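You operate a simulated robot arm through the tools that you are given. There is no shell and no other tool. Be economical: measure what you need, move in short steps, check, and stop when the job is done.

Carry out the task below with a simulated robot arm. There is one attempt and no reset: what you move stays moved.

TASK
Grease the end of the vise slide, close the tin and wind the jaws shut.
Fine: grease from the tin by the brush, brush back in its cup; leave the swivel locked as it is. A coat counts when it lies all over at full strength: go over it till it gets no stronger.
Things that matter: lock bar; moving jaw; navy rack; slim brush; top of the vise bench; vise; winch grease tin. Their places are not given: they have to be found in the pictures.

The check looks at the end state, three seconds after you hand in, the way a careful person would. Anything else that was tipped, shoved, dropped, spilled or broken makes it a failure.

THE ROBOT
A 5-joint arm with a two-finger parallel gripper, fixed in place. Base frame: the origin is at the foot of the arm, x ahead of it, y to its left, z up; the work surface is at about z = 0. Readings come in m, rad, newtons and seconds.
With the tool pointing down near the work surface it reaches from about 0.26 to 0.6 m from the base axis. Its first joint turns from -1.152 to 1.152 rad. The tool tilts only in the upright plane through the base axis and itself; it spins freely about its own axis. Payload 1.57 kg.
Tool frame: the origin (TCP) lies between the finger pads and is the grasp point; the fingertips stand 0.03 m ahead of it; z points along the fingers, y is the line along which they close. The gripper opens to 0.08 m. The fingers are 0.017 m wide and 0.012 m thick; the gripper's body (0.04 by 0.082 m) begins 0.08 m behind the TCP.
Orientation is told as [roll, pitch, yaw] about the base's x, y, z axes, in that order, counted from this pose: with the fingers straight down and closing along the base's y, the tool's x points along the base's -x, its y along +y and its z along -z.

THE INTERFACE
- The arm moves only by the tool move_arm. Its argument "moves" is a list of rows, each a list of 6 numbers: the shift along the tool's x, y, z in units of 50 mm (1.0 is 50 mm), then the turn, a rotation vector about the tool's x, y, z in units of 8 degrees (1.0 is 8 degrees). In form: [[dx, dy, dz, rx, ry, rz], ...]. A call has 1 to 8 rows; each row shifts and turns the commanded pose from where the row before left it, along the tool's axes as they then stand. "jaw" is the gripper command, from -1 (shut) to 1 (fully open), values between in proportion, set as the call begins (left out, the last holds). A call with a number of a shift or a turn outside -1 to 1 is refused whole. Each row takes 0.2 s and may step no farther than 0.05 m and 0.15 rad from the row before; otherwise, or with a gripper value out of range, the whole call is refused. Where a pose cannot be reached the arm comes as near as it can. A force on the tool above 40 N (or 10 N above the force at the start of the call, whichever is more), or a blocked arm, ends the call early, and 0.2 s more pass. The fingers move at their own pace (about 0.153 m/s each) and stop on an object; they squeeze with about 22 N. The grip force told is the motor's: it shows also when the fingers shut on nothing. Time passes only in rows, and 0.2 s behind the last, so rows that do not move let the fingers close. The reply holds the time, the measured pose of the TCP, the force on the tool along the base axes, the opening and the grip force, in the units named above and with some noise, with the torque about the TCP (base axes, N m) and any sound that the robot's microphone picked up, and new pictures: "show" is both (left out), scene, wrist or none.
- Cameras (640 x 400 px; columns grow to the right, rows downward): "scene" is fixed at [0.0246, 0.3906, 0.5133]; the picture's right is [-0.83, -0.56, 0.00], its down [-0.38, 0.56, -0.73] and it looks along [0.41, -0.61, -0.68] (base axes); focal length 214 px, centre (320, 200). "wrist" rides on the gripper at [0.072, -0.007, -0.122] in the tool frame; the picture's right is [0.09, 1.00, 0.00], its down [-0.84, 0.08, -0.54] and it looks along [-0.54, 0.05, 0.84] (tool axes); focal length 238 px, centre (320, 200).
- probe_pixels(camera, pixels): there is no depth. For up to 12 entries [column, row, z] of the newest picture of that camera ("zoom" is the newest enlarged one), the place [x, y] in the base frame at which the ray of that pixel passes the height z, good to about 0.002 m. The clock stands still meanwhile.
- close_up(camera, box): a new picture of the part [left, top, right, bottom] of that camera's present view, enlarged. The clock stands still meanwhile.
- hand_in(): hands the job in; it is judged then, once.

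Go step by step. Measure first, check grasps and placings, and put right what went wrong. The budget is 80 turns and 200 pictures, counting those below and the enlarged ones. Unless the task says otherwise, let go and move clear before handing in.

The tools are called after ">>>" as a command line: name --pt "numbers of a row" for each row, then --argument value for the rest, lists and objects as JSON in quotes. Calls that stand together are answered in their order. move_arm: Moves the arm, as the interface text tells. Its arguments: {"type":"object","properties":{"moves":{"type":"array"},"jaw":{"type":"number"},"show":{"type":"string","enum":["both","scene","wrist","none"]}},"required":["moves"]} The other tools are called the same way: probe_pixels (camera, pixels) gives the place at which the rays of pixels pass given heights; close_up (camera, box) takes an enlarged picture of a part of a camera's view; hand_in () hands the job in.

At the start:

```text
clock: 0.0
tool_pos: [0.3849, 0.1518, 0.3848]
ee_rot: [0.001, 0.0, 0.0]
contact_force: [0.2, -0.5, 1.0]
wrist_torque: [-0.01, 0.0, 0.02]
grip_width: 0.08
finger_force: 0.0
```

scene: 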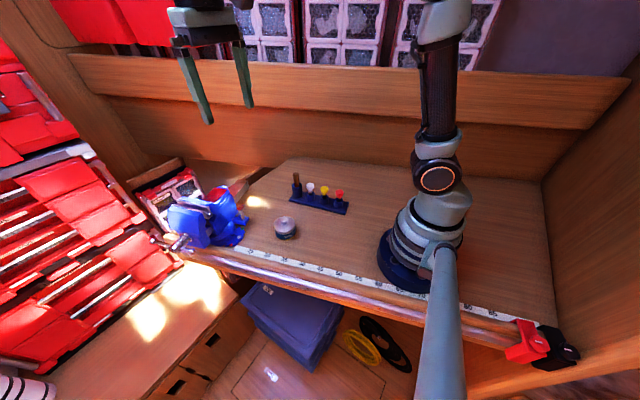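
wrist: 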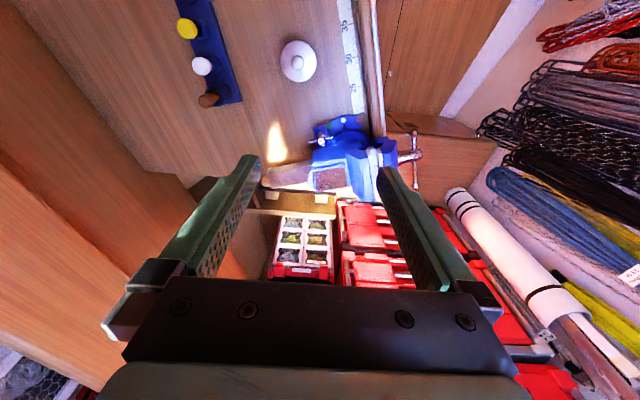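

The scene shows a blue vise near (210,215), a tin near (285,228) and a navy rack near (318,195). I'll enlarge those areas before moving.

>>> close_up --camera "scene" --box '[140, 150, 260, 270]'

>>> close_up --camera "scene" --box '[260, 160, 360, 250]'

>>> close_up --camera "wrist" --box '[250, 90, 450, 220]'

>>> close_up --camera "wrist" --box '[150, 0, 380, 130]'

```text
3.33 times, centred on (200, 210) of scene
```

zoom: 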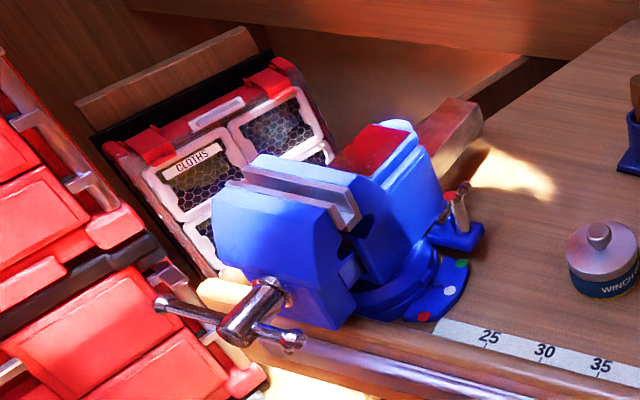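

```text
4.44 times, centred on (310, 205) of scene
```

zoom: 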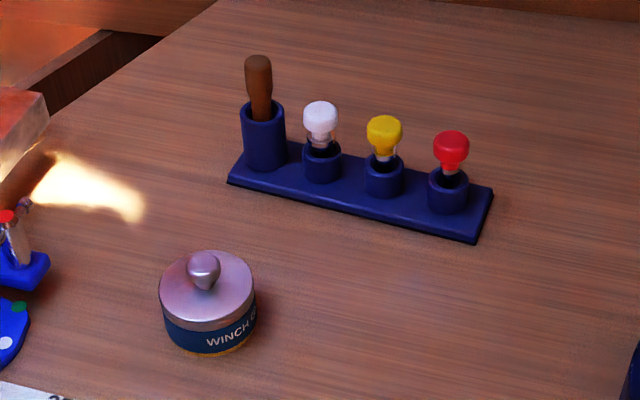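

```text
3.08 times, centred on (350, 155) of wrist
```

zoom: 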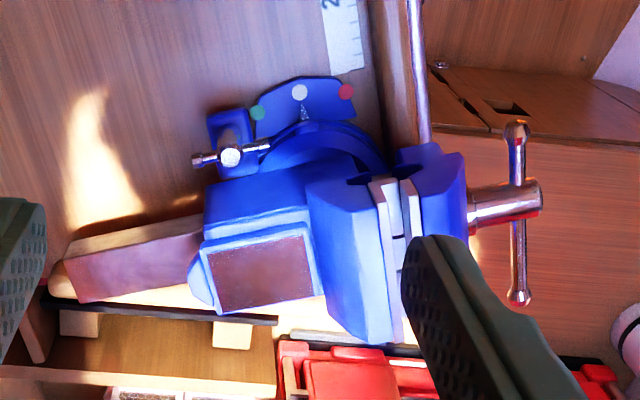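

```text
2.78 times, centred on (265, 65) of wrist
```

zoom: 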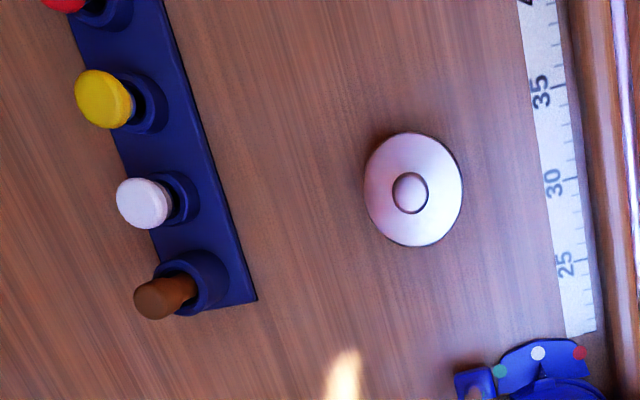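

I need coordinates. The slide's free end seems to be the bar sticking out behind the vise, and the screw with its handle is on the front, so I'll probe key points.

>>> probe_pixels --camera "wrist" --pixels '[[298, 62, 0.04], [298, 62, 0.03], [208, 99, 0.08], [205, 100, 0.0], [241, 101, 0.0], [412, 160, 0.08], [411, 132, 0.08], [412, 187, 0.08], [272, 185, 0.05], [313, 167, 0.08], [371, 150, 0.1], [383, 150, 0.1]]'

>>> probe_pixels --camera "scene" --pixels '[[285, 220, 0.04], [285, 236, 0.0], [296, 174, 0.09], [296, 184, 0.05], [301, 201, 0.0], [187, 241, 0.08], [170, 235, 0.08], [195, 252, 0.08], [229, 178, 0.07], [228, 170, 0.07], [225, 213, 0.02], [280, 250, 0.0]]'

```text
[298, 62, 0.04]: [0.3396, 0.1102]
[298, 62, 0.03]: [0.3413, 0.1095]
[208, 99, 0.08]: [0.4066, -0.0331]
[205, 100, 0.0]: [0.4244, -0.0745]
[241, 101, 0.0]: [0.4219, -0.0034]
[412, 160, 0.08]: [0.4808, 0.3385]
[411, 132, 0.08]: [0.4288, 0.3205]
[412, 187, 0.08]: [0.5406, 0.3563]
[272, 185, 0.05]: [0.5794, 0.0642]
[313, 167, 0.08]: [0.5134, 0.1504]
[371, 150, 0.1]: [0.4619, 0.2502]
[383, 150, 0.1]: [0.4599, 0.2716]
```

```text
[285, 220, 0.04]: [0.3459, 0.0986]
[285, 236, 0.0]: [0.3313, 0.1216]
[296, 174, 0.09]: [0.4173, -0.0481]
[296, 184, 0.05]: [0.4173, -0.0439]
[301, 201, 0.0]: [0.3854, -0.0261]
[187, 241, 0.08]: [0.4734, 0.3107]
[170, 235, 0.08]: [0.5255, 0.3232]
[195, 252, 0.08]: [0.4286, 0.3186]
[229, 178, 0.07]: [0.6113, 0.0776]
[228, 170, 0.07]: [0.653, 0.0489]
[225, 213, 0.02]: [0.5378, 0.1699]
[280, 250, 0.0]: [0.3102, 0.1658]
```

Single-view heights are ambiguous, so I'll move the wrist camera closer to the rack for a better look.

>>> move_arm --pt "0.34 -0.74 0.54 0 0 0" --pt "0.34 -0.74 0.54 0 0 0" --pt "0.34 -0.74 0.54 0 0 0" --pt "0.34 -0.74 0.54 0 0 0" --pt "0.34 -0.74 0.54 0 0 0" --pt "0 0 0 0 0 0"

```text
clock: 1.4
tool_pos: [0.3021, -0.0357, 0.249]
ee_rot: [0.0, 0.0, 0.0]
contact_force: [-0.5, -0.2, 0.4]
wrist_torque: [0.02, -0.02, 0.0]
grip_width: 0.0801
finger_force: 0.0
```

scene: 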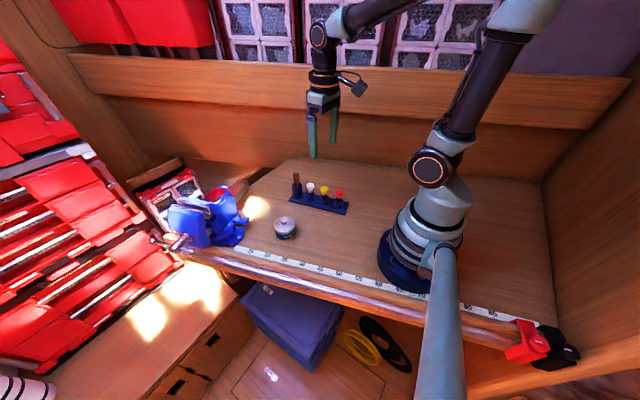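
wrist: 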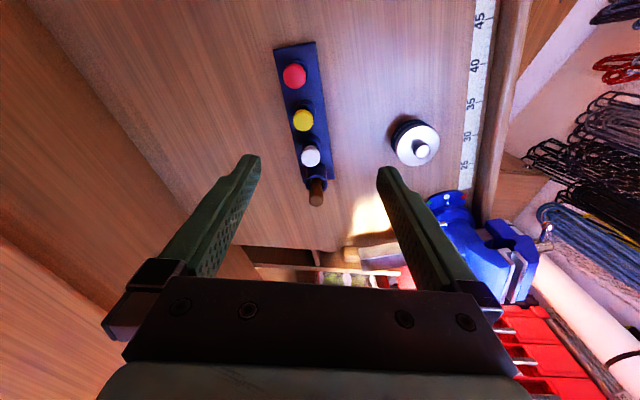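

Brush at (317,195), tin knob at (421,150). Enlarging and probing both views to triangulate.

>>> close_up --camera "wrist" --box '[260, 30, 460, 220]'

>>> close_up --camera "wrist" --box '[330, 180, 570, 330]'

>>> probe_pixels --camera "wrist" --pixels '[[317, 200, 0.06], [317, 200, 0.08], [317, 200, 0.1], [312, 182, 0.03], [312, 182, 0.05], [421, 151, 0.04], [421, 151, 0.05], [421, 151, 0.06]]'

>>> probe_pixels --camera "scene" --pixels '[[296, 174, 0.06], [296, 174, 0.08], [296, 174, 0.1], [297, 185, 0.03], [297, 185, 0.05], [283.6, 219.5, 0.04], [283.6, 219.5, 0.05], [283.6, 219.5, 0.06]]'

```text
2.11 times, centred on (360, 125) of wrist
```

zoom: 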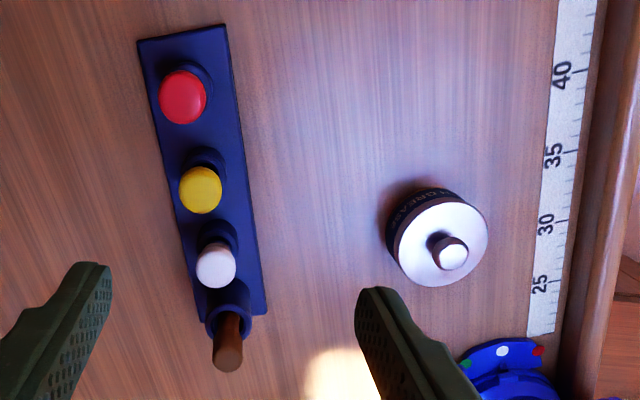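

```text
2.67 times, centred on (450, 255) of wrist
```

zoom: 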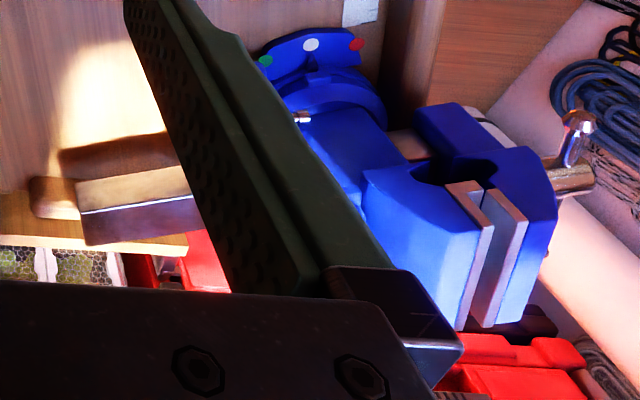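

```text
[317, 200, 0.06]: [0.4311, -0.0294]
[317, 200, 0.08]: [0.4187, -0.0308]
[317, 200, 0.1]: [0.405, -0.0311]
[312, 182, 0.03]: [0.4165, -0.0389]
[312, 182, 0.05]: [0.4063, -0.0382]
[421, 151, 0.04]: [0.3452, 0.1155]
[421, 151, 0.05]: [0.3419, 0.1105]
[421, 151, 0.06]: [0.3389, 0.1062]
```

```text
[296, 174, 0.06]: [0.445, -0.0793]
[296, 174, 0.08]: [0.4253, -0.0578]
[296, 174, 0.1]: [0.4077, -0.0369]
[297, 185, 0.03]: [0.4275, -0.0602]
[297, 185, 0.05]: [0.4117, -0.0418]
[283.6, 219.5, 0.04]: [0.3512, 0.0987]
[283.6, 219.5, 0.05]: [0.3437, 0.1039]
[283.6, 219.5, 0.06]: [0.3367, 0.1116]
```

Tin knob top ≈ (0.340, 0.108, 0.056); brush top ≈ (0.402, -0.032, 0.105). I'll hover over the tin, jaws half open, to measure the lid.

>>> move_arm --pt "-0.19 0.72 0.59 0 0 0" --pt "-0.19 0.72 0.59 0 0 0" --pt "-0.19 0.72 0.59 0 0 0" --pt "-0.19 0.72 0.59 0 0 0" --pt "0 0 0 0 0 0" --jaw 0

```text
clock: 2.6
tool_pos: [0.3396, 0.1094, 0.1341]
ee_rot: [0.0, 0.001, 0.0]
contact_force: [-0.9, -0.1, 0.6]
wrist_torque: [0.05, 0.0, 0.0]
grip_width: 0.04
finger_force: 0.1
```

scene: 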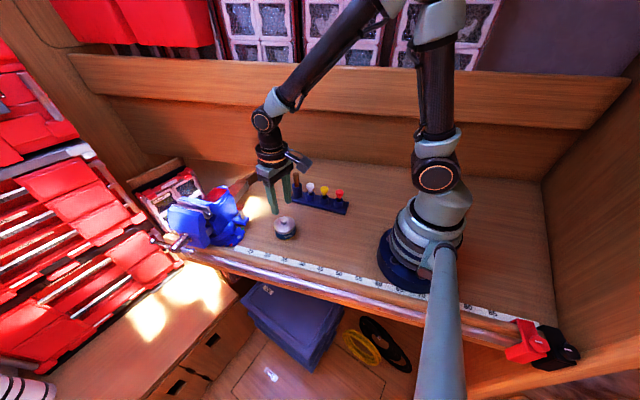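
wrist: 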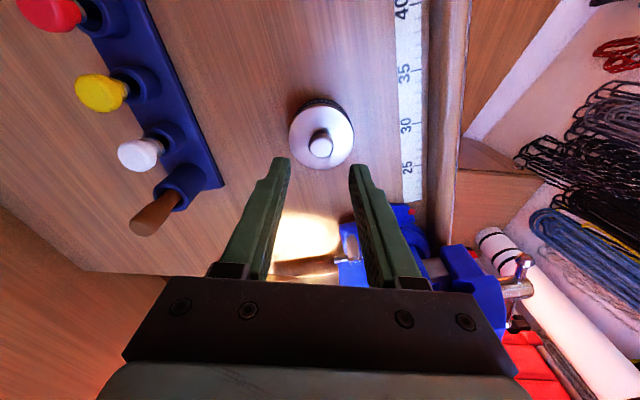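

The knob is at (320,146), lined up with the fingers in y. Probing lid edges and knob for height.

>>> probe_pixels --camera "wrist" --pixels '[[320, 147, 0.05], [320, 147, 0.056], [320, 147, 0.062], [289, 135, 0.04], [353, 133, 0.04], [320, 166, 0.04], [322, 108, 0.04], [319, 97, 0.0]]'

>>> close_up --camera "wrist" --box '[260, 80, 380, 180]'

>>> close_up --camera "scene" --box '[250, 170, 320, 250]'

```text
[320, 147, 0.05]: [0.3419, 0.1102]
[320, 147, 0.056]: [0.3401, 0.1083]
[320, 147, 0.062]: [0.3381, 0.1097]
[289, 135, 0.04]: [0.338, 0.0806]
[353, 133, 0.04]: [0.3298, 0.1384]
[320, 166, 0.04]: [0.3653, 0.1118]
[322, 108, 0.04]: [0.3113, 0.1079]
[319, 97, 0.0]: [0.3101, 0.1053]
```

```text
4.00 times, centred on (320, 130) of wrist
```

zoom: 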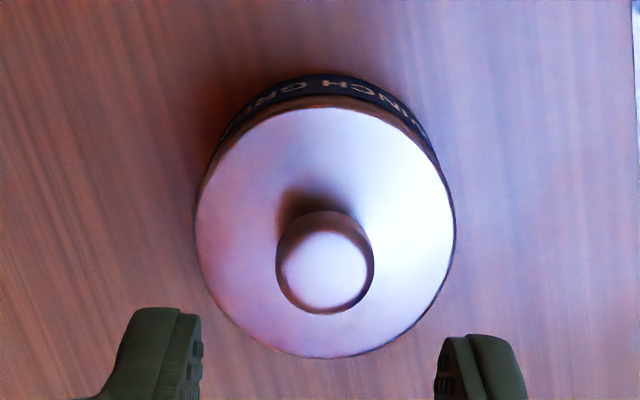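

```text
5.00 times, centred on (285, 210) of scene
```

zoom: 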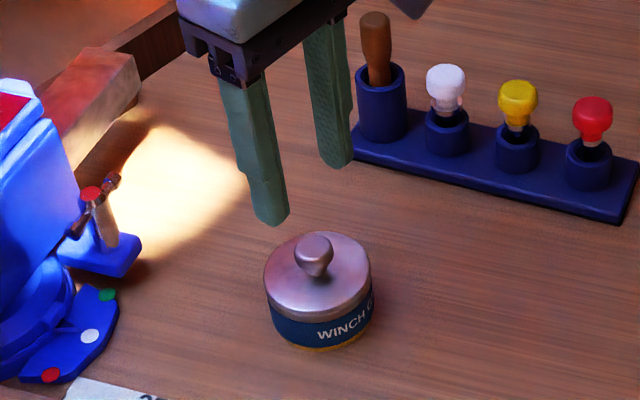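

Lid centre ≈ (0.339,0.109), knob top ≈ 0.056–0.06. Descending around the knob with tips just above the lid.

>>> move_arm --pt "0 0 0.5 0 0 0" --pt "0 0 0.5 0 0 0" --pt "0 0 0.14 0 0 0" --pt "0 0 0 0 0 0"

>>> close_up --camera "scene" --box '[250, 190, 320, 250]'

```text
clock: 3.6
tool_pos: [0.3401, 0.1111, 0.0751]
ee_rot: [-0.001, 0.001, 0.001]
contact_force: [0.1, 0.4, 0.3]
wrist_torque: [0.03, -0.02, 0.0]
grip_width: 0.0401
finger_force: 0.0
```

scene: 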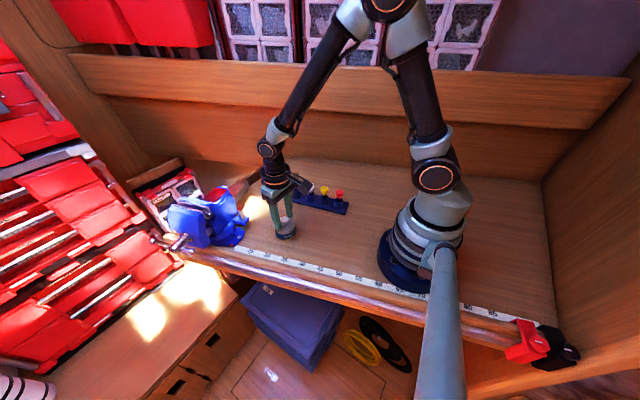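
wrist: 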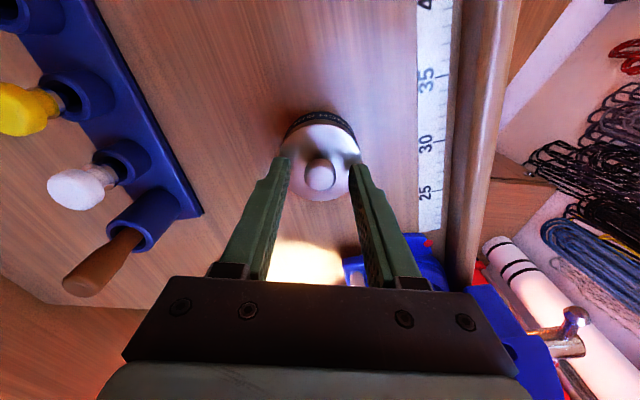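

```text
6.67 times, centred on (285, 220) of scene
```

zoom: 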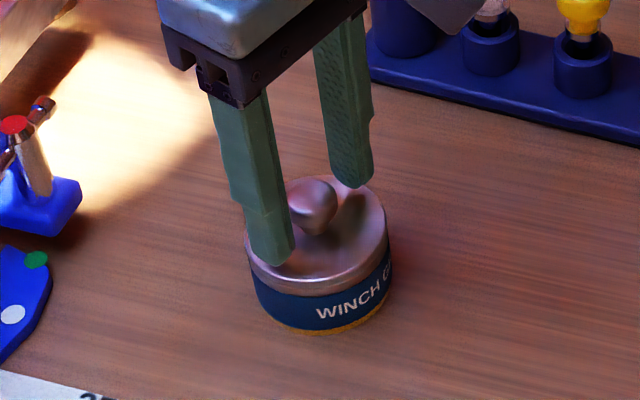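

The tips straddle the knob just above the lid. Closing on it, then lifting a little.

>>> move_arm --pt "0 0 0 0 0 0" --pt "0 0 0 0 0 0" --pt "0 0 0 0 0 0" --jaw -1 --show "none"

>>> move_arm --pt "0 0 -0.3 0 0 0" --pt "0 0 -0.3 0 0 0" --pt "0 0 -0.5 0 0 0" --pt "0 0 0 0 0 0"

>>> close_up --camera "scene" --box '[250, 190, 320, 250]'

```text
clock: 4.4
tool_pos: [0.3391, 0.1099, 0.0757]
ee_rot: [0.0, 0.0, 0.0]
contact_force: [-0.6, 0.0, -0.2]
wrist_torque: [-0.01, 0.01, -0.02]
grip_width: 0.02
finger_force: 21.2
heard: snap
```

```text
clock: 5.4
tool_pos: [0.3373, 0.1109, 0.1288]
ee_rot: [0.001, 0.001, 0.001]
contact_force: [0.2, 0.5, -0.9]
wrist_torque: [0.03, 0.04, -0.01]
grip_width: 0.0203
finger_force: 21.9
```

scene: 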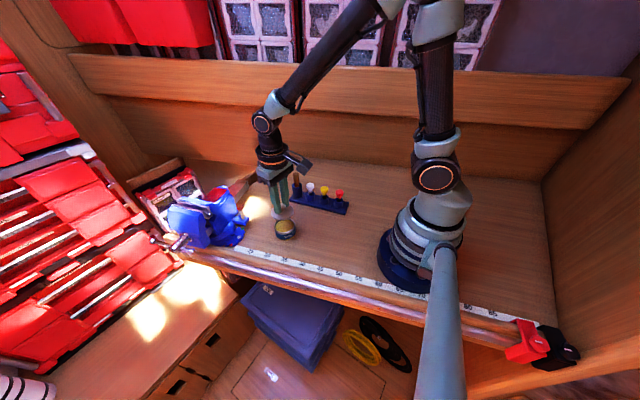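
wrist: 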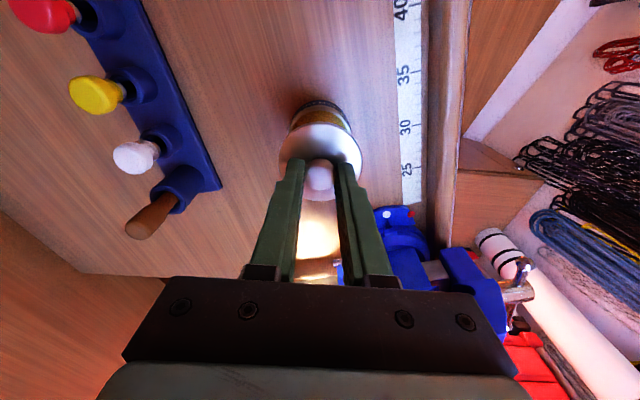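

```text
6.67 times, centred on (285, 220) of scene
```

zoom: 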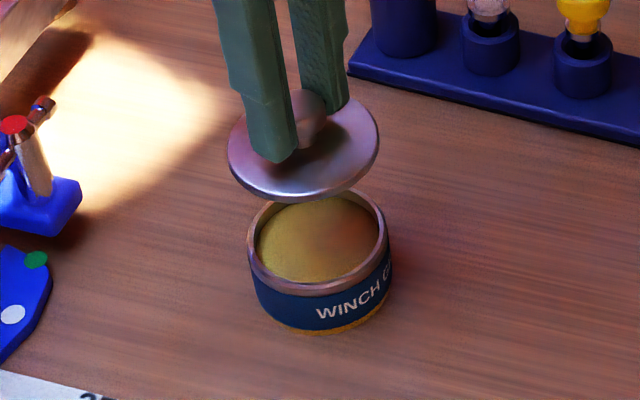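

The lid is off and the tin stayed put, open with yellow grease. I'll carry the lid to a free spot around (0.28, 0.06) and lower it gently.

>>> move_arm --pt "0.57 -0.5 0 0 0 0" --pt "0.57 -0.5 0 0 0 0" --pt "0 0 0.7 0 0 0" --pt "0 0 0.7 0 0 0" --pt "0 0 0 0 0 0"

>>> close_up --camera "scene" --box '[270, 190, 350, 260]'

```text
clock: 6.6
tool_pos: [0.2825, 0.0604, 0.0588]
ee_rot: [0.0, 0.0, -0.002]
contact_force: [0.4, -0.6, 0.4]
wrist_torque: [-0.01, -0.01, -0.02]
grip_width: 0.0199
finger_force: 21.8
```

scene: 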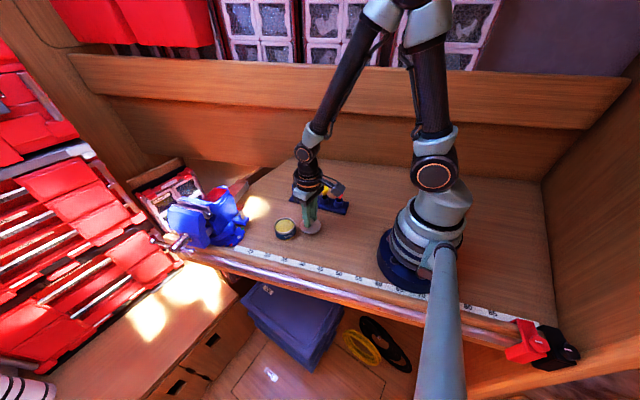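
wrist: 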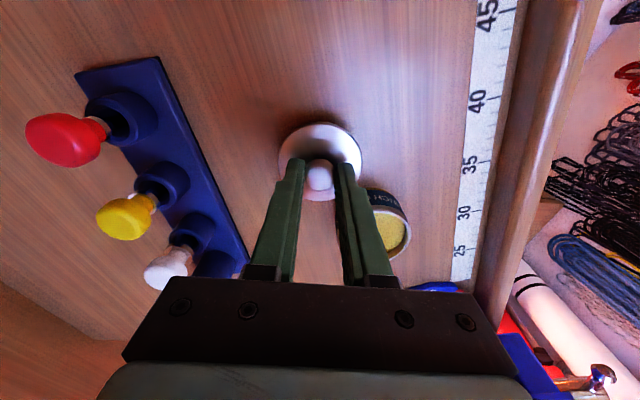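

```text
5.71 times, centred on (310, 225) of scene
```

zoom: 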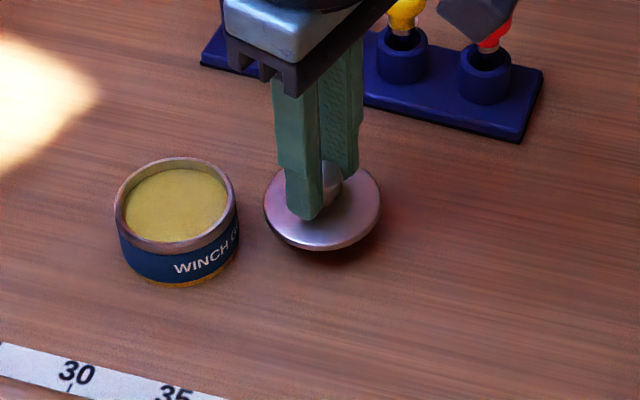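

There's still a small gap under the lid; lowering in small steps.

>>> move_arm --pt "0 0 0.2 0 0 0" --pt "0 0 0.06 0 0 0" --pt "0 0 0 0 0 0" --show "none"

>>> move_arm --pt "0 0 0.06 0 0 0" --pt "0 0 0 0 0 0" --show "none"

>>> close_up --camera "scene" --box '[270, 190, 350, 260]'

```text
clock: 7.4
tool_pos: [0.2828, 0.0608, 0.0464]
ee_rot: [0.0, -0.001, 0.0]
contact_force: [0.3, 0.9, 0.1]
wrist_torque: [0.0, -0.01, -0.01]
grip_width: 0.0202
finger_force: 22.0
```

```text
clock: 8.0
tool_pos: [0.2828, 0.0608, 0.0433]
ee_rot: [0.001, 0.001, -0.001]
contact_force: [-5.4, -3.9, 23.2]
wrist_torque: [-0.07, 0.2, 0.0]
grip_width: 0.0198
finger_force: 21.8
```

```text
5.71 times, centred on (310, 225) of scene
```

zoom: 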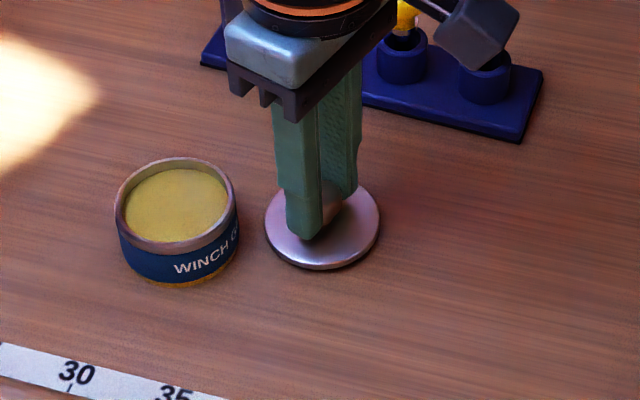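

Contact (23 N), lid is on the bench. Release, rise, and go to hover near the brush.

>>> move_arm --pt "0 0 -0.04 0 0 0" --pt "0 0 0 0 0 0" --pt "0 0 -1 0 0 0" --pt "0 0 -1 0 0 0" --pt "-0.8 -0.6 -0.0 0 0 0" --pt "-0.8 -0.6 0 0 0 0" --pt "-0.6 -0.6 0 0 0 0" --pt "0 0 0 0 0 0" --jaw 0

>>> close_up --camera "wrist" --box '[220, 40, 460, 190]'

>>> close_up --camera "scene" --box '[260, 160, 350, 260]'

```text
clock: 9.8
tool_pos: [0.3905, -0.0312, 0.1468]
ee_rot: [0.001, 0.0, 0.001]
contact_force: [0.6, 0.0, -0.4]
wrist_torque: [0.0, 0.03, 0.02]
grip_width: 0.0402
finger_force: 0.1
```

scene: 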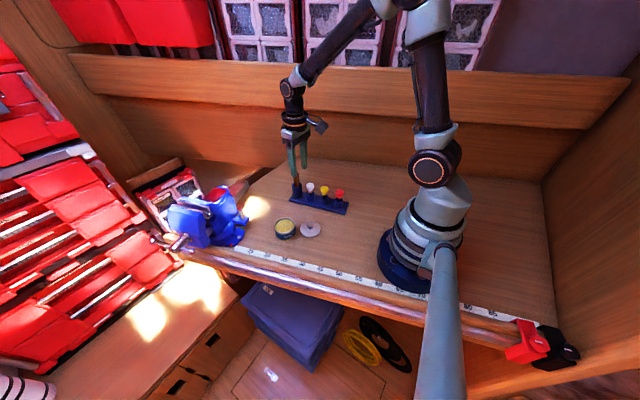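
wrist: 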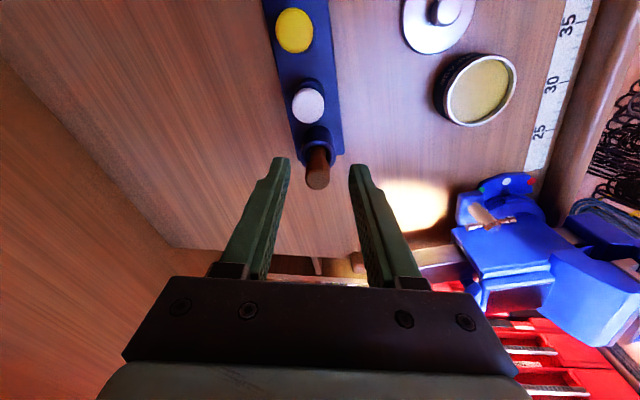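

```text
2.67 times, centred on (340, 115) of wrist
```

zoom: 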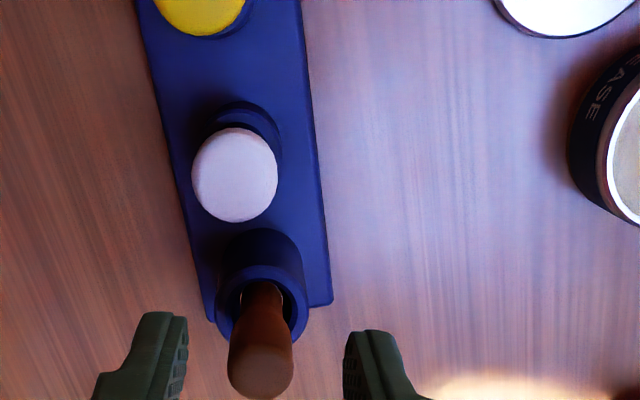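

```text
4.00 times, centred on (305, 210) of scene
```

zoom: 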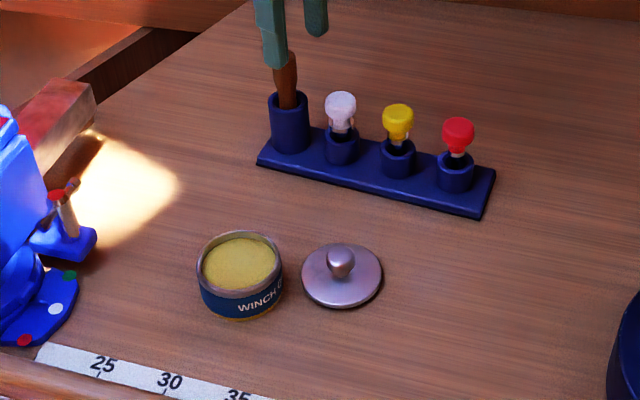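

The brush top is at about (318,180) in wrist, cup mouth centre at (318,153). Probing to get its exact axis.

>>> probe_pixels --camera "wrist" --pixels '[[318.3, 179.4, 0.095], [318.3, 179.4, 0.1], [318.3, 179.4, 0.105], [318, 153, 0.045], [318, 153, 0.05], [318, 153, 0.055]]'

>>> probe_pixels --camera "scene" --pixels '[[297.3, 186.5, 0.045], [297.3, 186.5, 0.05], [297.3, 186.5, 0.055], [295.9, 175.5, 0.095], [295.9, 175.5, 0.1], [295.9, 175.5, 0.105]]'

```text
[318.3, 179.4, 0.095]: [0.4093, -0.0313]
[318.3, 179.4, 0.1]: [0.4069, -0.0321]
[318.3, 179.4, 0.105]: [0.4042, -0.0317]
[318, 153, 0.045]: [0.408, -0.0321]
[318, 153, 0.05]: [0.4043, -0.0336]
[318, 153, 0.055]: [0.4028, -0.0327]
```

```text
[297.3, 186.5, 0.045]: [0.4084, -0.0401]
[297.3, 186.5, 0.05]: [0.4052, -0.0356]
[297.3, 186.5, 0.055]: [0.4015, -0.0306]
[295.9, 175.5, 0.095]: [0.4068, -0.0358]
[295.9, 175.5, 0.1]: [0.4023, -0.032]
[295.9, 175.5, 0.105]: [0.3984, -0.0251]
```

Brush is vertical at (0.405,-0.033), top z≈0.10, cup mouth z≈0.052. Descending to grip with tips just above the cup.

>>> move_arm --pt "-0.29 -0.03 0 0 0 0" --pt "0 0 0.6 0 0 0" --pt "0 0 0.6 0 0 0" --pt "0 0 0 0 0 0"

>>> close_up --camera "scene" --box '[260, 160, 330, 220]'

```text
clock: 10.8
tool_pos: [0.4048, -0.0312, 0.0867]
ee_rot: [-0.001, -0.001, 0.001]
contact_force: [0.8, 0.0, -0.3]
wrist_torque: [0.0, -0.05, 0.02]
grip_width: 0.0402
finger_force: 0.1
```

scene: 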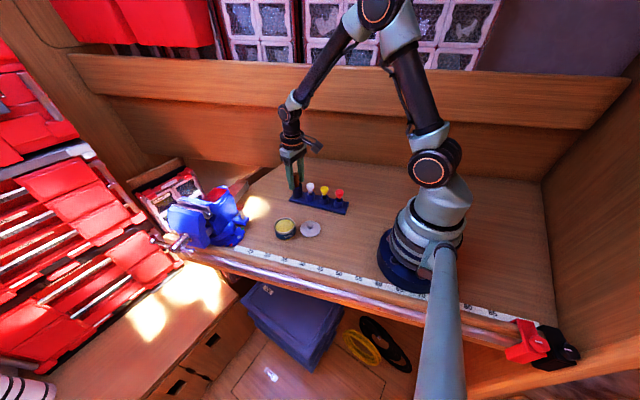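
wrist: 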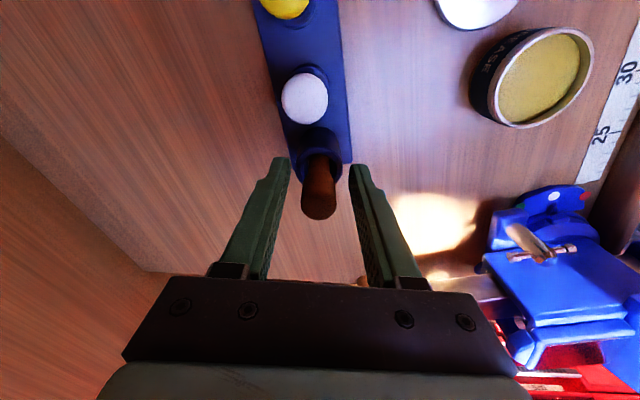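

```text
6.67 times, centred on (295, 190) of scene
```

zoom: 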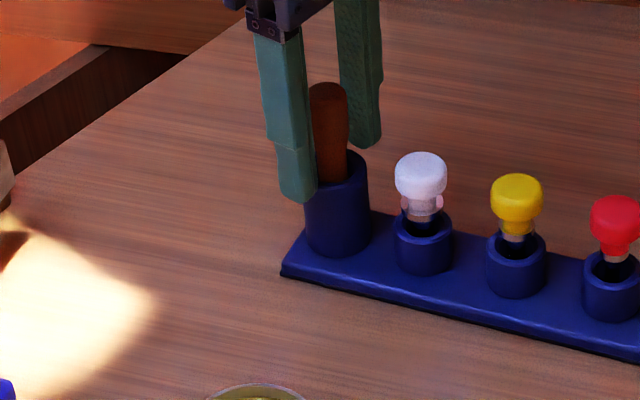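

Fingers straddle the handle. Close, then lift straight up.

>>> move_arm --pt "0 0 0 0 0 0" --pt "0 0 0 0 0 0" --jaw -1 --show "none"

>>> move_arm --pt "0 0 -0.5 0 0 0" --pt "0 0 -0.9 0 0 0" --pt "0 0 -0.9 0 0 0" --pt "0 0 0 0 0 0"

>>> close_up --camera "scene" --box '[250, 110, 350, 210]'

>>> close_up --camera "wrist" --box '[260, 100, 380, 240]'

```text
clock: 11.4
tool_pos: [0.4047, -0.0324, 0.0873]
ee_rot: [0.001, -0.001, -0.001]
contact_force: [-1.4, -4.5, -0.7]
wrist_torque: [-0.19, -0.03, 0.24]
grip_width: 0.0325
finger_force: 21.8
```

```text
clock: 12.4
tool_pos: [0.4008, -0.0285, 0.2009]
ee_rot: [0.0, 0.0, -0.001]
contact_force: [0.9, -0.6, -6.0]
wrist_torque: [0.14, -0.4, -0.02]
grip_width: 0.0323
finger_force: 22.3
```

scene: 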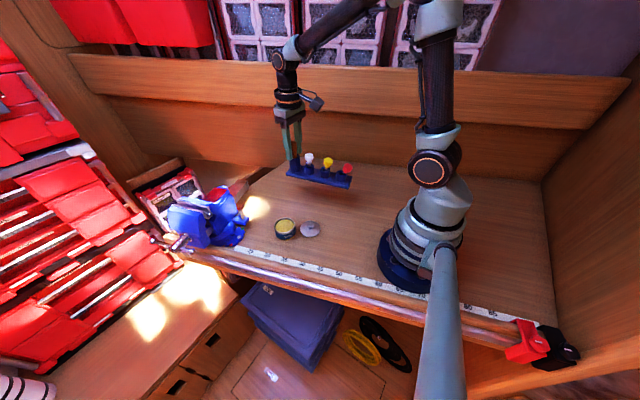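
wrist: 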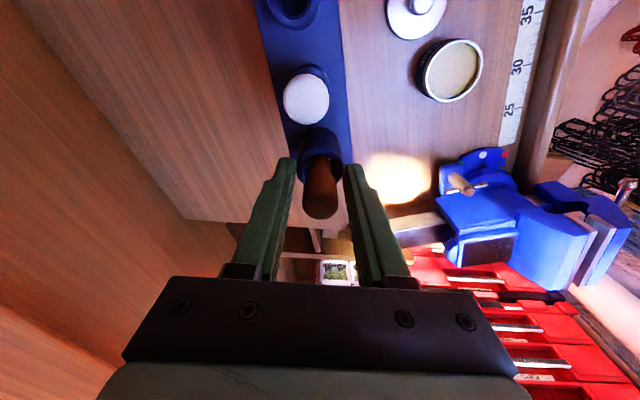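

```text
4.00 times, centred on (300, 160) of scene
```

zoom: 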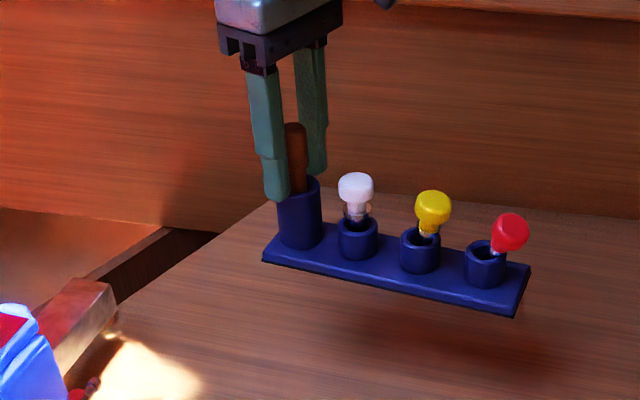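

```text
2.86 times, centred on (320, 170) of wrist
```

zoom: 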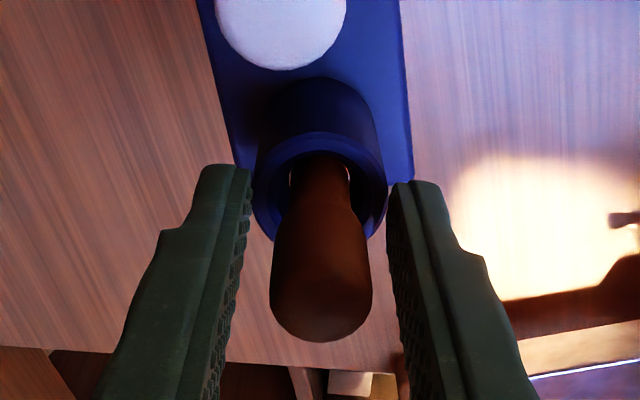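

The fingers gripped the cup (opening 32 mm) and lifted the whole rack. I'll lower it straight back by the same amount and re-grip higher.

>>> move_arm --pt "0 0 0.6 0 0 0" --pt "0 0 0.6 0 0 0" --pt "0 0 0.6 0 0 0" --pt "0 0 0.36 0 0 0" --pt "0 0 0.06 0 0 0" --pt "0 0 0 0 0 0"

>>> close_up --camera "scene" --box '[260, 160, 360, 230]'

```text
clock: 13.8
tool_pos: [0.4047, -0.0293, 0.0924]
ee_rot: [-0.001, 0.0, -0.001]
contact_force: [0.6, -0.9, -6.2]
wrist_torque: [0.09, -0.41, -0.01]
grip_width: 0.0326
finger_force: 22.1
```

scene: 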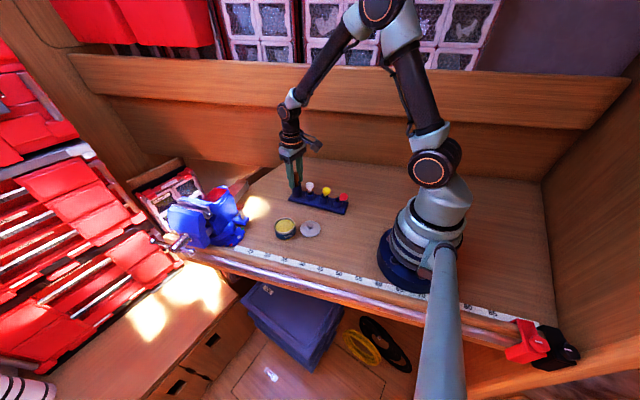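
wrist: 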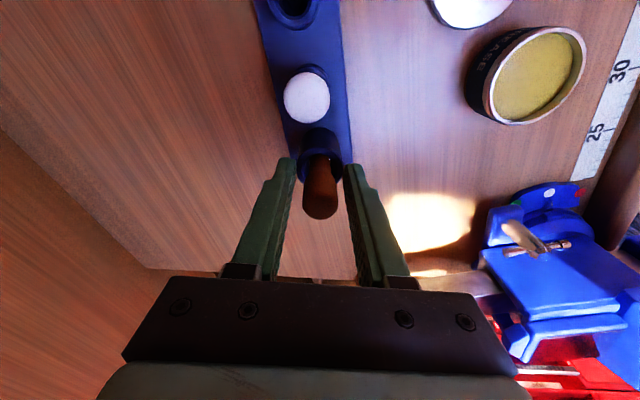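

```text
5.71 times, centred on (310, 195) of scene
```

zoom: 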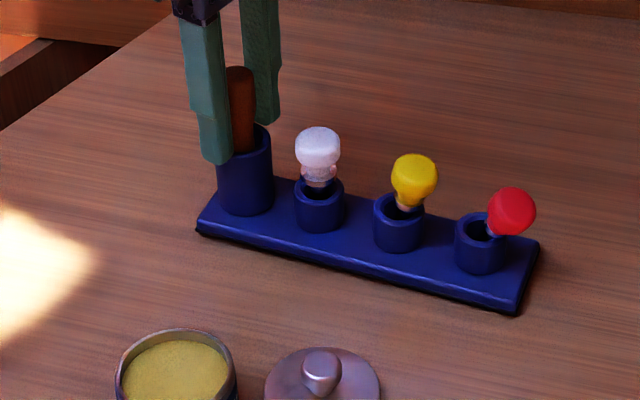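

The rack is close to the bench. Lowering the last few mm in tiny steps.

>>> move_arm --pt "0 0 0.05 0 0 0" --pt "0 0 0 0 0 0" --show "none"

>>> move_arm --pt "0 0 0.03 0 0 0" --pt "0 0 0 0 0 0" --show "none"

>>> close_up --camera "scene" --box '[260, 160, 360, 230]'

```text
clock: 14.4
tool_pos: [0.4048, -0.0297, 0.0882]
ee_rot: [-0.001, 0.0, 0.001]
contact_force: [1.8, -0.8, 0.2]
wrist_torque: [-0.07, 0.61, 0.13]
grip_width: 0.0325
finger_force: 22.2
```

```text
clock: 15.0
tool_pos: [0.4059, -0.0297, 0.0867]
ee_rot: [0.001, -0.003, 0.001]
contact_force: [5.8, -0.9, 1.8]
wrist_torque: [-0.02, -0.03, 0.32]
grip_width: 0.0322
finger_force: 22.1
```

```text
5.71 times, centred on (310, 195) of scene
```

zoom: 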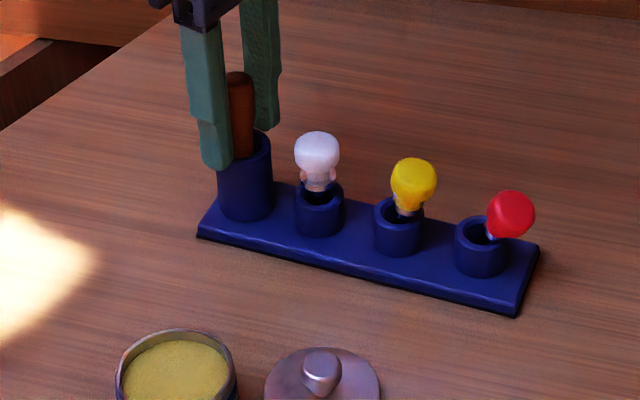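

The rack is seated. Release to a 0.055 m opening and rise 25 mm, then compare.

>>> move_arm --pt "0 0 0 0 0 0" --pt "0 0 0 0 0 0" --pt "0 0 -0.24 0 0 0" --pt "0 0 0 0 0 0" --jaw 0.1

>>> close_up --camera "scene" --box '[260, 160, 360, 250]'

```text
clock: 16.0
tool_pos: [0.405, -0.0302, 0.0995]
ee_rot: [-0.001, 0.0, -0.001]
contact_force: [-0.3, -0.9, 0.4]
wrist_torque: [-0.01, 0.0, 0.0]
grip_width: 0.0439
finger_force: 0.0
```

scene: 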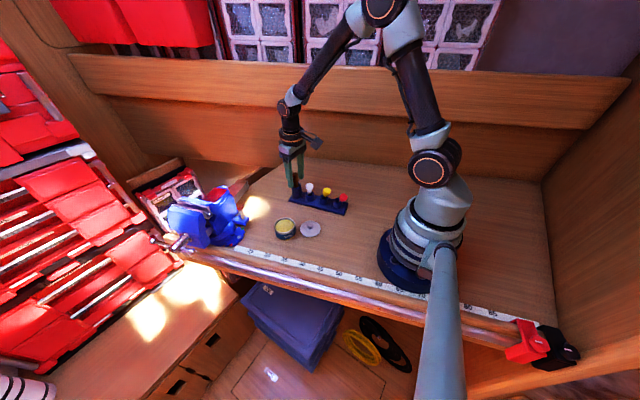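
wrist: 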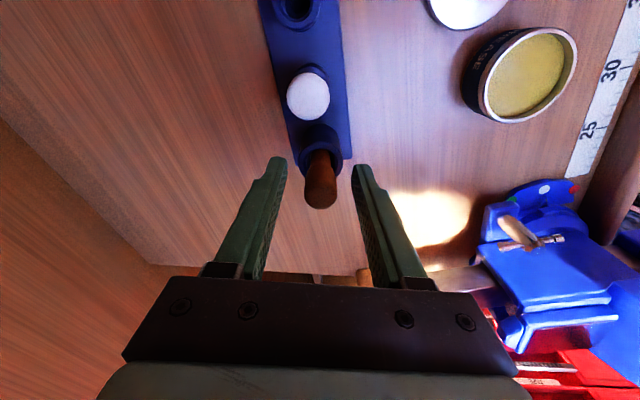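

```text
4.44 times, centred on (310, 205) of scene
```

zoom: 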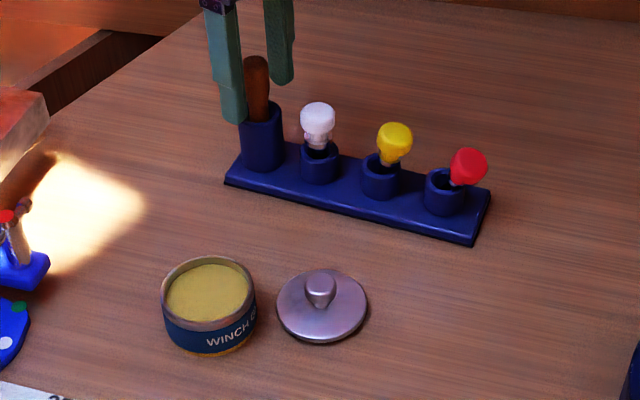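

The rack is back within a millimetre; the bits lean slightly but stay in their cups. Tips are now at z≈0.07, above the cup, so I'll close here and check the width.

>>> move_arm --pt "0 0 0 0 0 0" --pt "0 0 0 0 0 0" --pt "0 0 0 0 0 0" --jaw -1

>>> close_up --camera "wrist" --box '[260, 100, 380, 240]'

```text
clock: 16.8
tool_pos: [0.4065, -0.0299, 0.1002]
ee_rot: [0.0, -0.001, 0.0]
contact_force: [-0.5, 0.1, 2.4]
wrist_torque: [0.07, 0.04, 0.01]
grip_width: 0.0186
finger_force: 21.8
```

scene: 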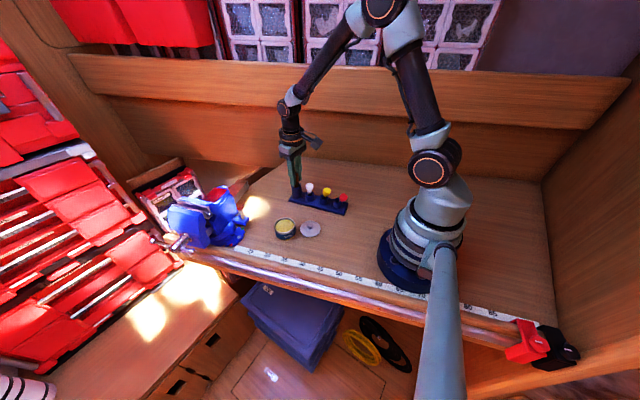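
wrist: 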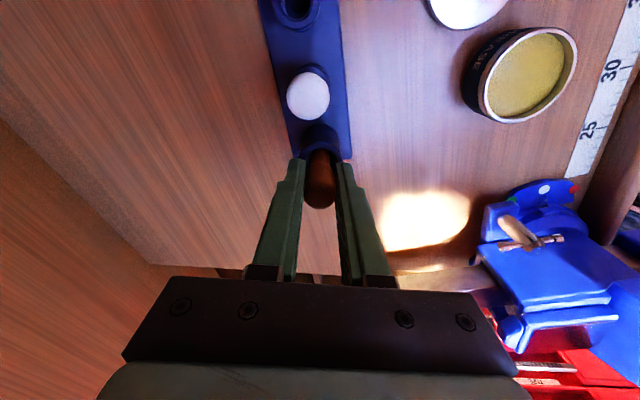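

```text
2.86 times, centred on (320, 170) of wrist
```

zoom: 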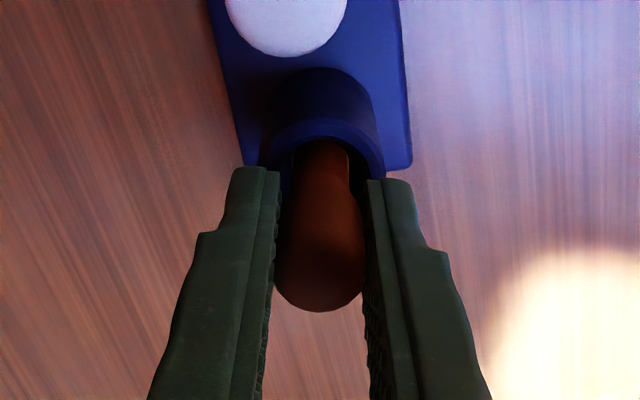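

Now 18.6 mm wide: gripping the handle only. Lift and check that the rack stays.

>>> move_arm --pt "0 0 -0.3 0 0 0" --pt "0 0 -0.7 0 0 0" --pt "0 0 -0.9 0 0 0" --pt "0 0 -0.5 0 0 0" --pt "0 0 0 0 0 0"

>>> close_up --camera "scene" --box '[260, 120, 360, 220]'

>>> close_up --camera "wrist" --box '[220, 0, 420, 240]'

```text
clock: 18.0
tool_pos: [0.4065, -0.0352, 0.2225]
ee_rot: [-0.001, 0.001, 0.0]
contact_force: [-0.3, -1.1, -1.1]
wrist_torque: [0.01, 0.0, -0.01]
grip_width: 0.0184
finger_force: 21.7
```

scene: 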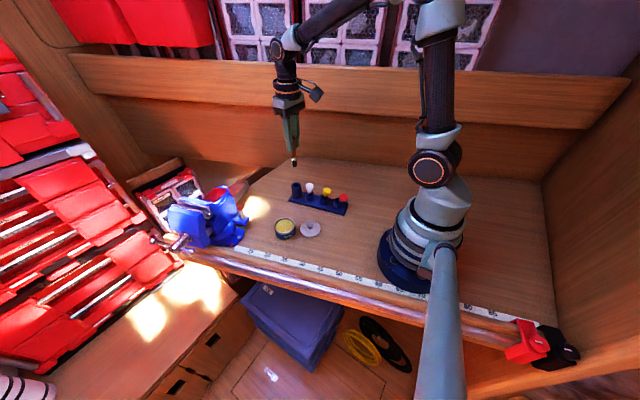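
wrist: 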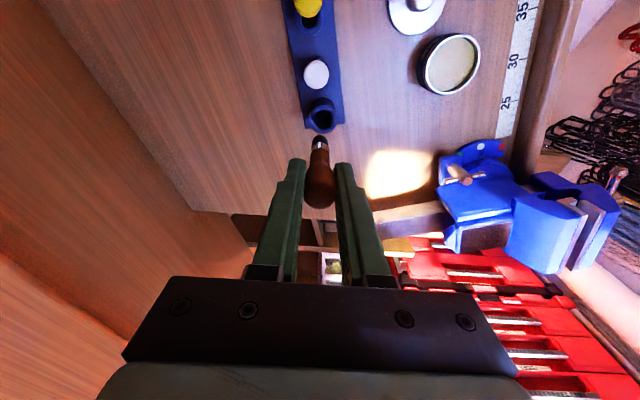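

```text
4.00 times, centred on (310, 170) of scene
```

zoom: 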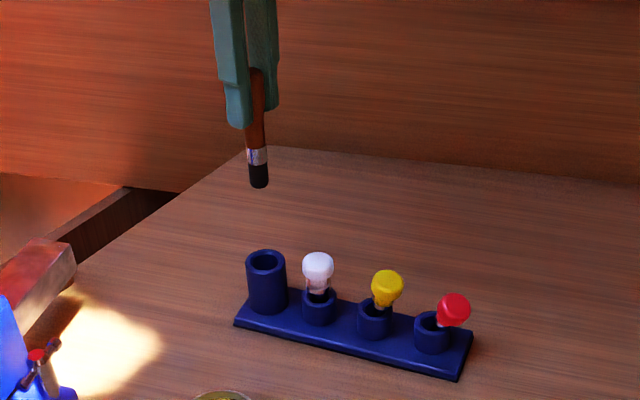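

```text
1.67 times, centred on (320, 120) of wrist
```

zoom: 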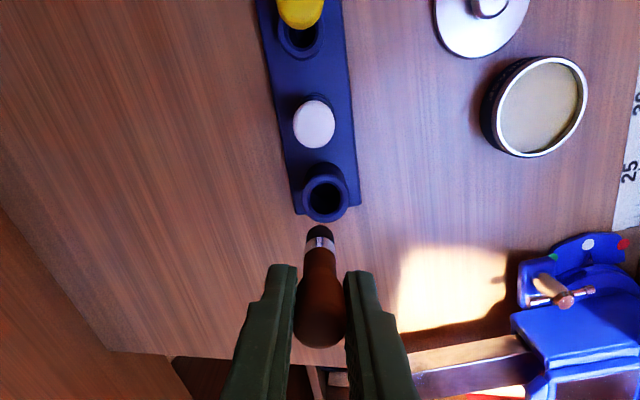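

The brush is out and the rack is in place. Finding how far the bristle tip is below the TCP, and the cup's mouth for later.

>>> probe_pixels --camera "scene" --pixels '[[294.75, 166.75, 0.11], [294.75, 166.75, 0.12], [294.75, 166.75, 0.13], [296.5, 185.2, 0.055], [296.5, 185.2, 0.06], [296.5, 185.2, 0.065]]'

>>> probe_pixels --camera "wrist" --pixels '[[319.4, 137.4, 0.11], [319.4, 137.4, 0.12], [319.4, 137.4, 0.13], [323, 117.5, 0.055], [323, 117.5, 0.065], [449, 65, 0.03]]'

>>> close_up --camera "wrist" --box '[340, 120, 640, 300]'

```text
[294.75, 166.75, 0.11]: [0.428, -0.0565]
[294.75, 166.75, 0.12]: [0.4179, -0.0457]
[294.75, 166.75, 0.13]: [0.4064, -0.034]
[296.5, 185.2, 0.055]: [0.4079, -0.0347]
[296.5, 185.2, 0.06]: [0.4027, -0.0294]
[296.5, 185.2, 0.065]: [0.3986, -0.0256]
```

```text
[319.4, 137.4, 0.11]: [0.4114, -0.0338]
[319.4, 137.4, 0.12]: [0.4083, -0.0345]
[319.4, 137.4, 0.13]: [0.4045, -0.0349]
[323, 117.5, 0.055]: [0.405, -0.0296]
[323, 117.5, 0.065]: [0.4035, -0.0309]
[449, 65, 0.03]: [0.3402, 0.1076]
```

```text
2.13 times, centred on (490, 210) of wrist
```

zoom: 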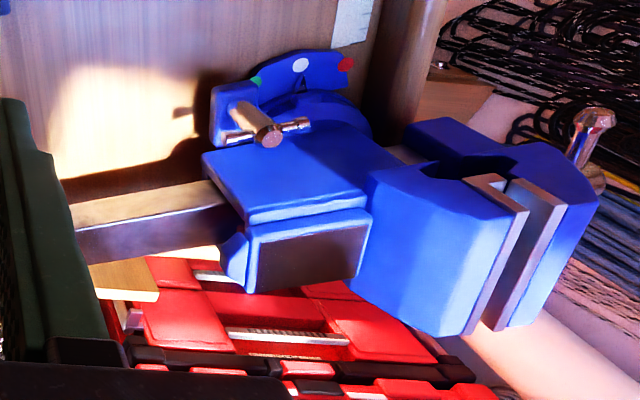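

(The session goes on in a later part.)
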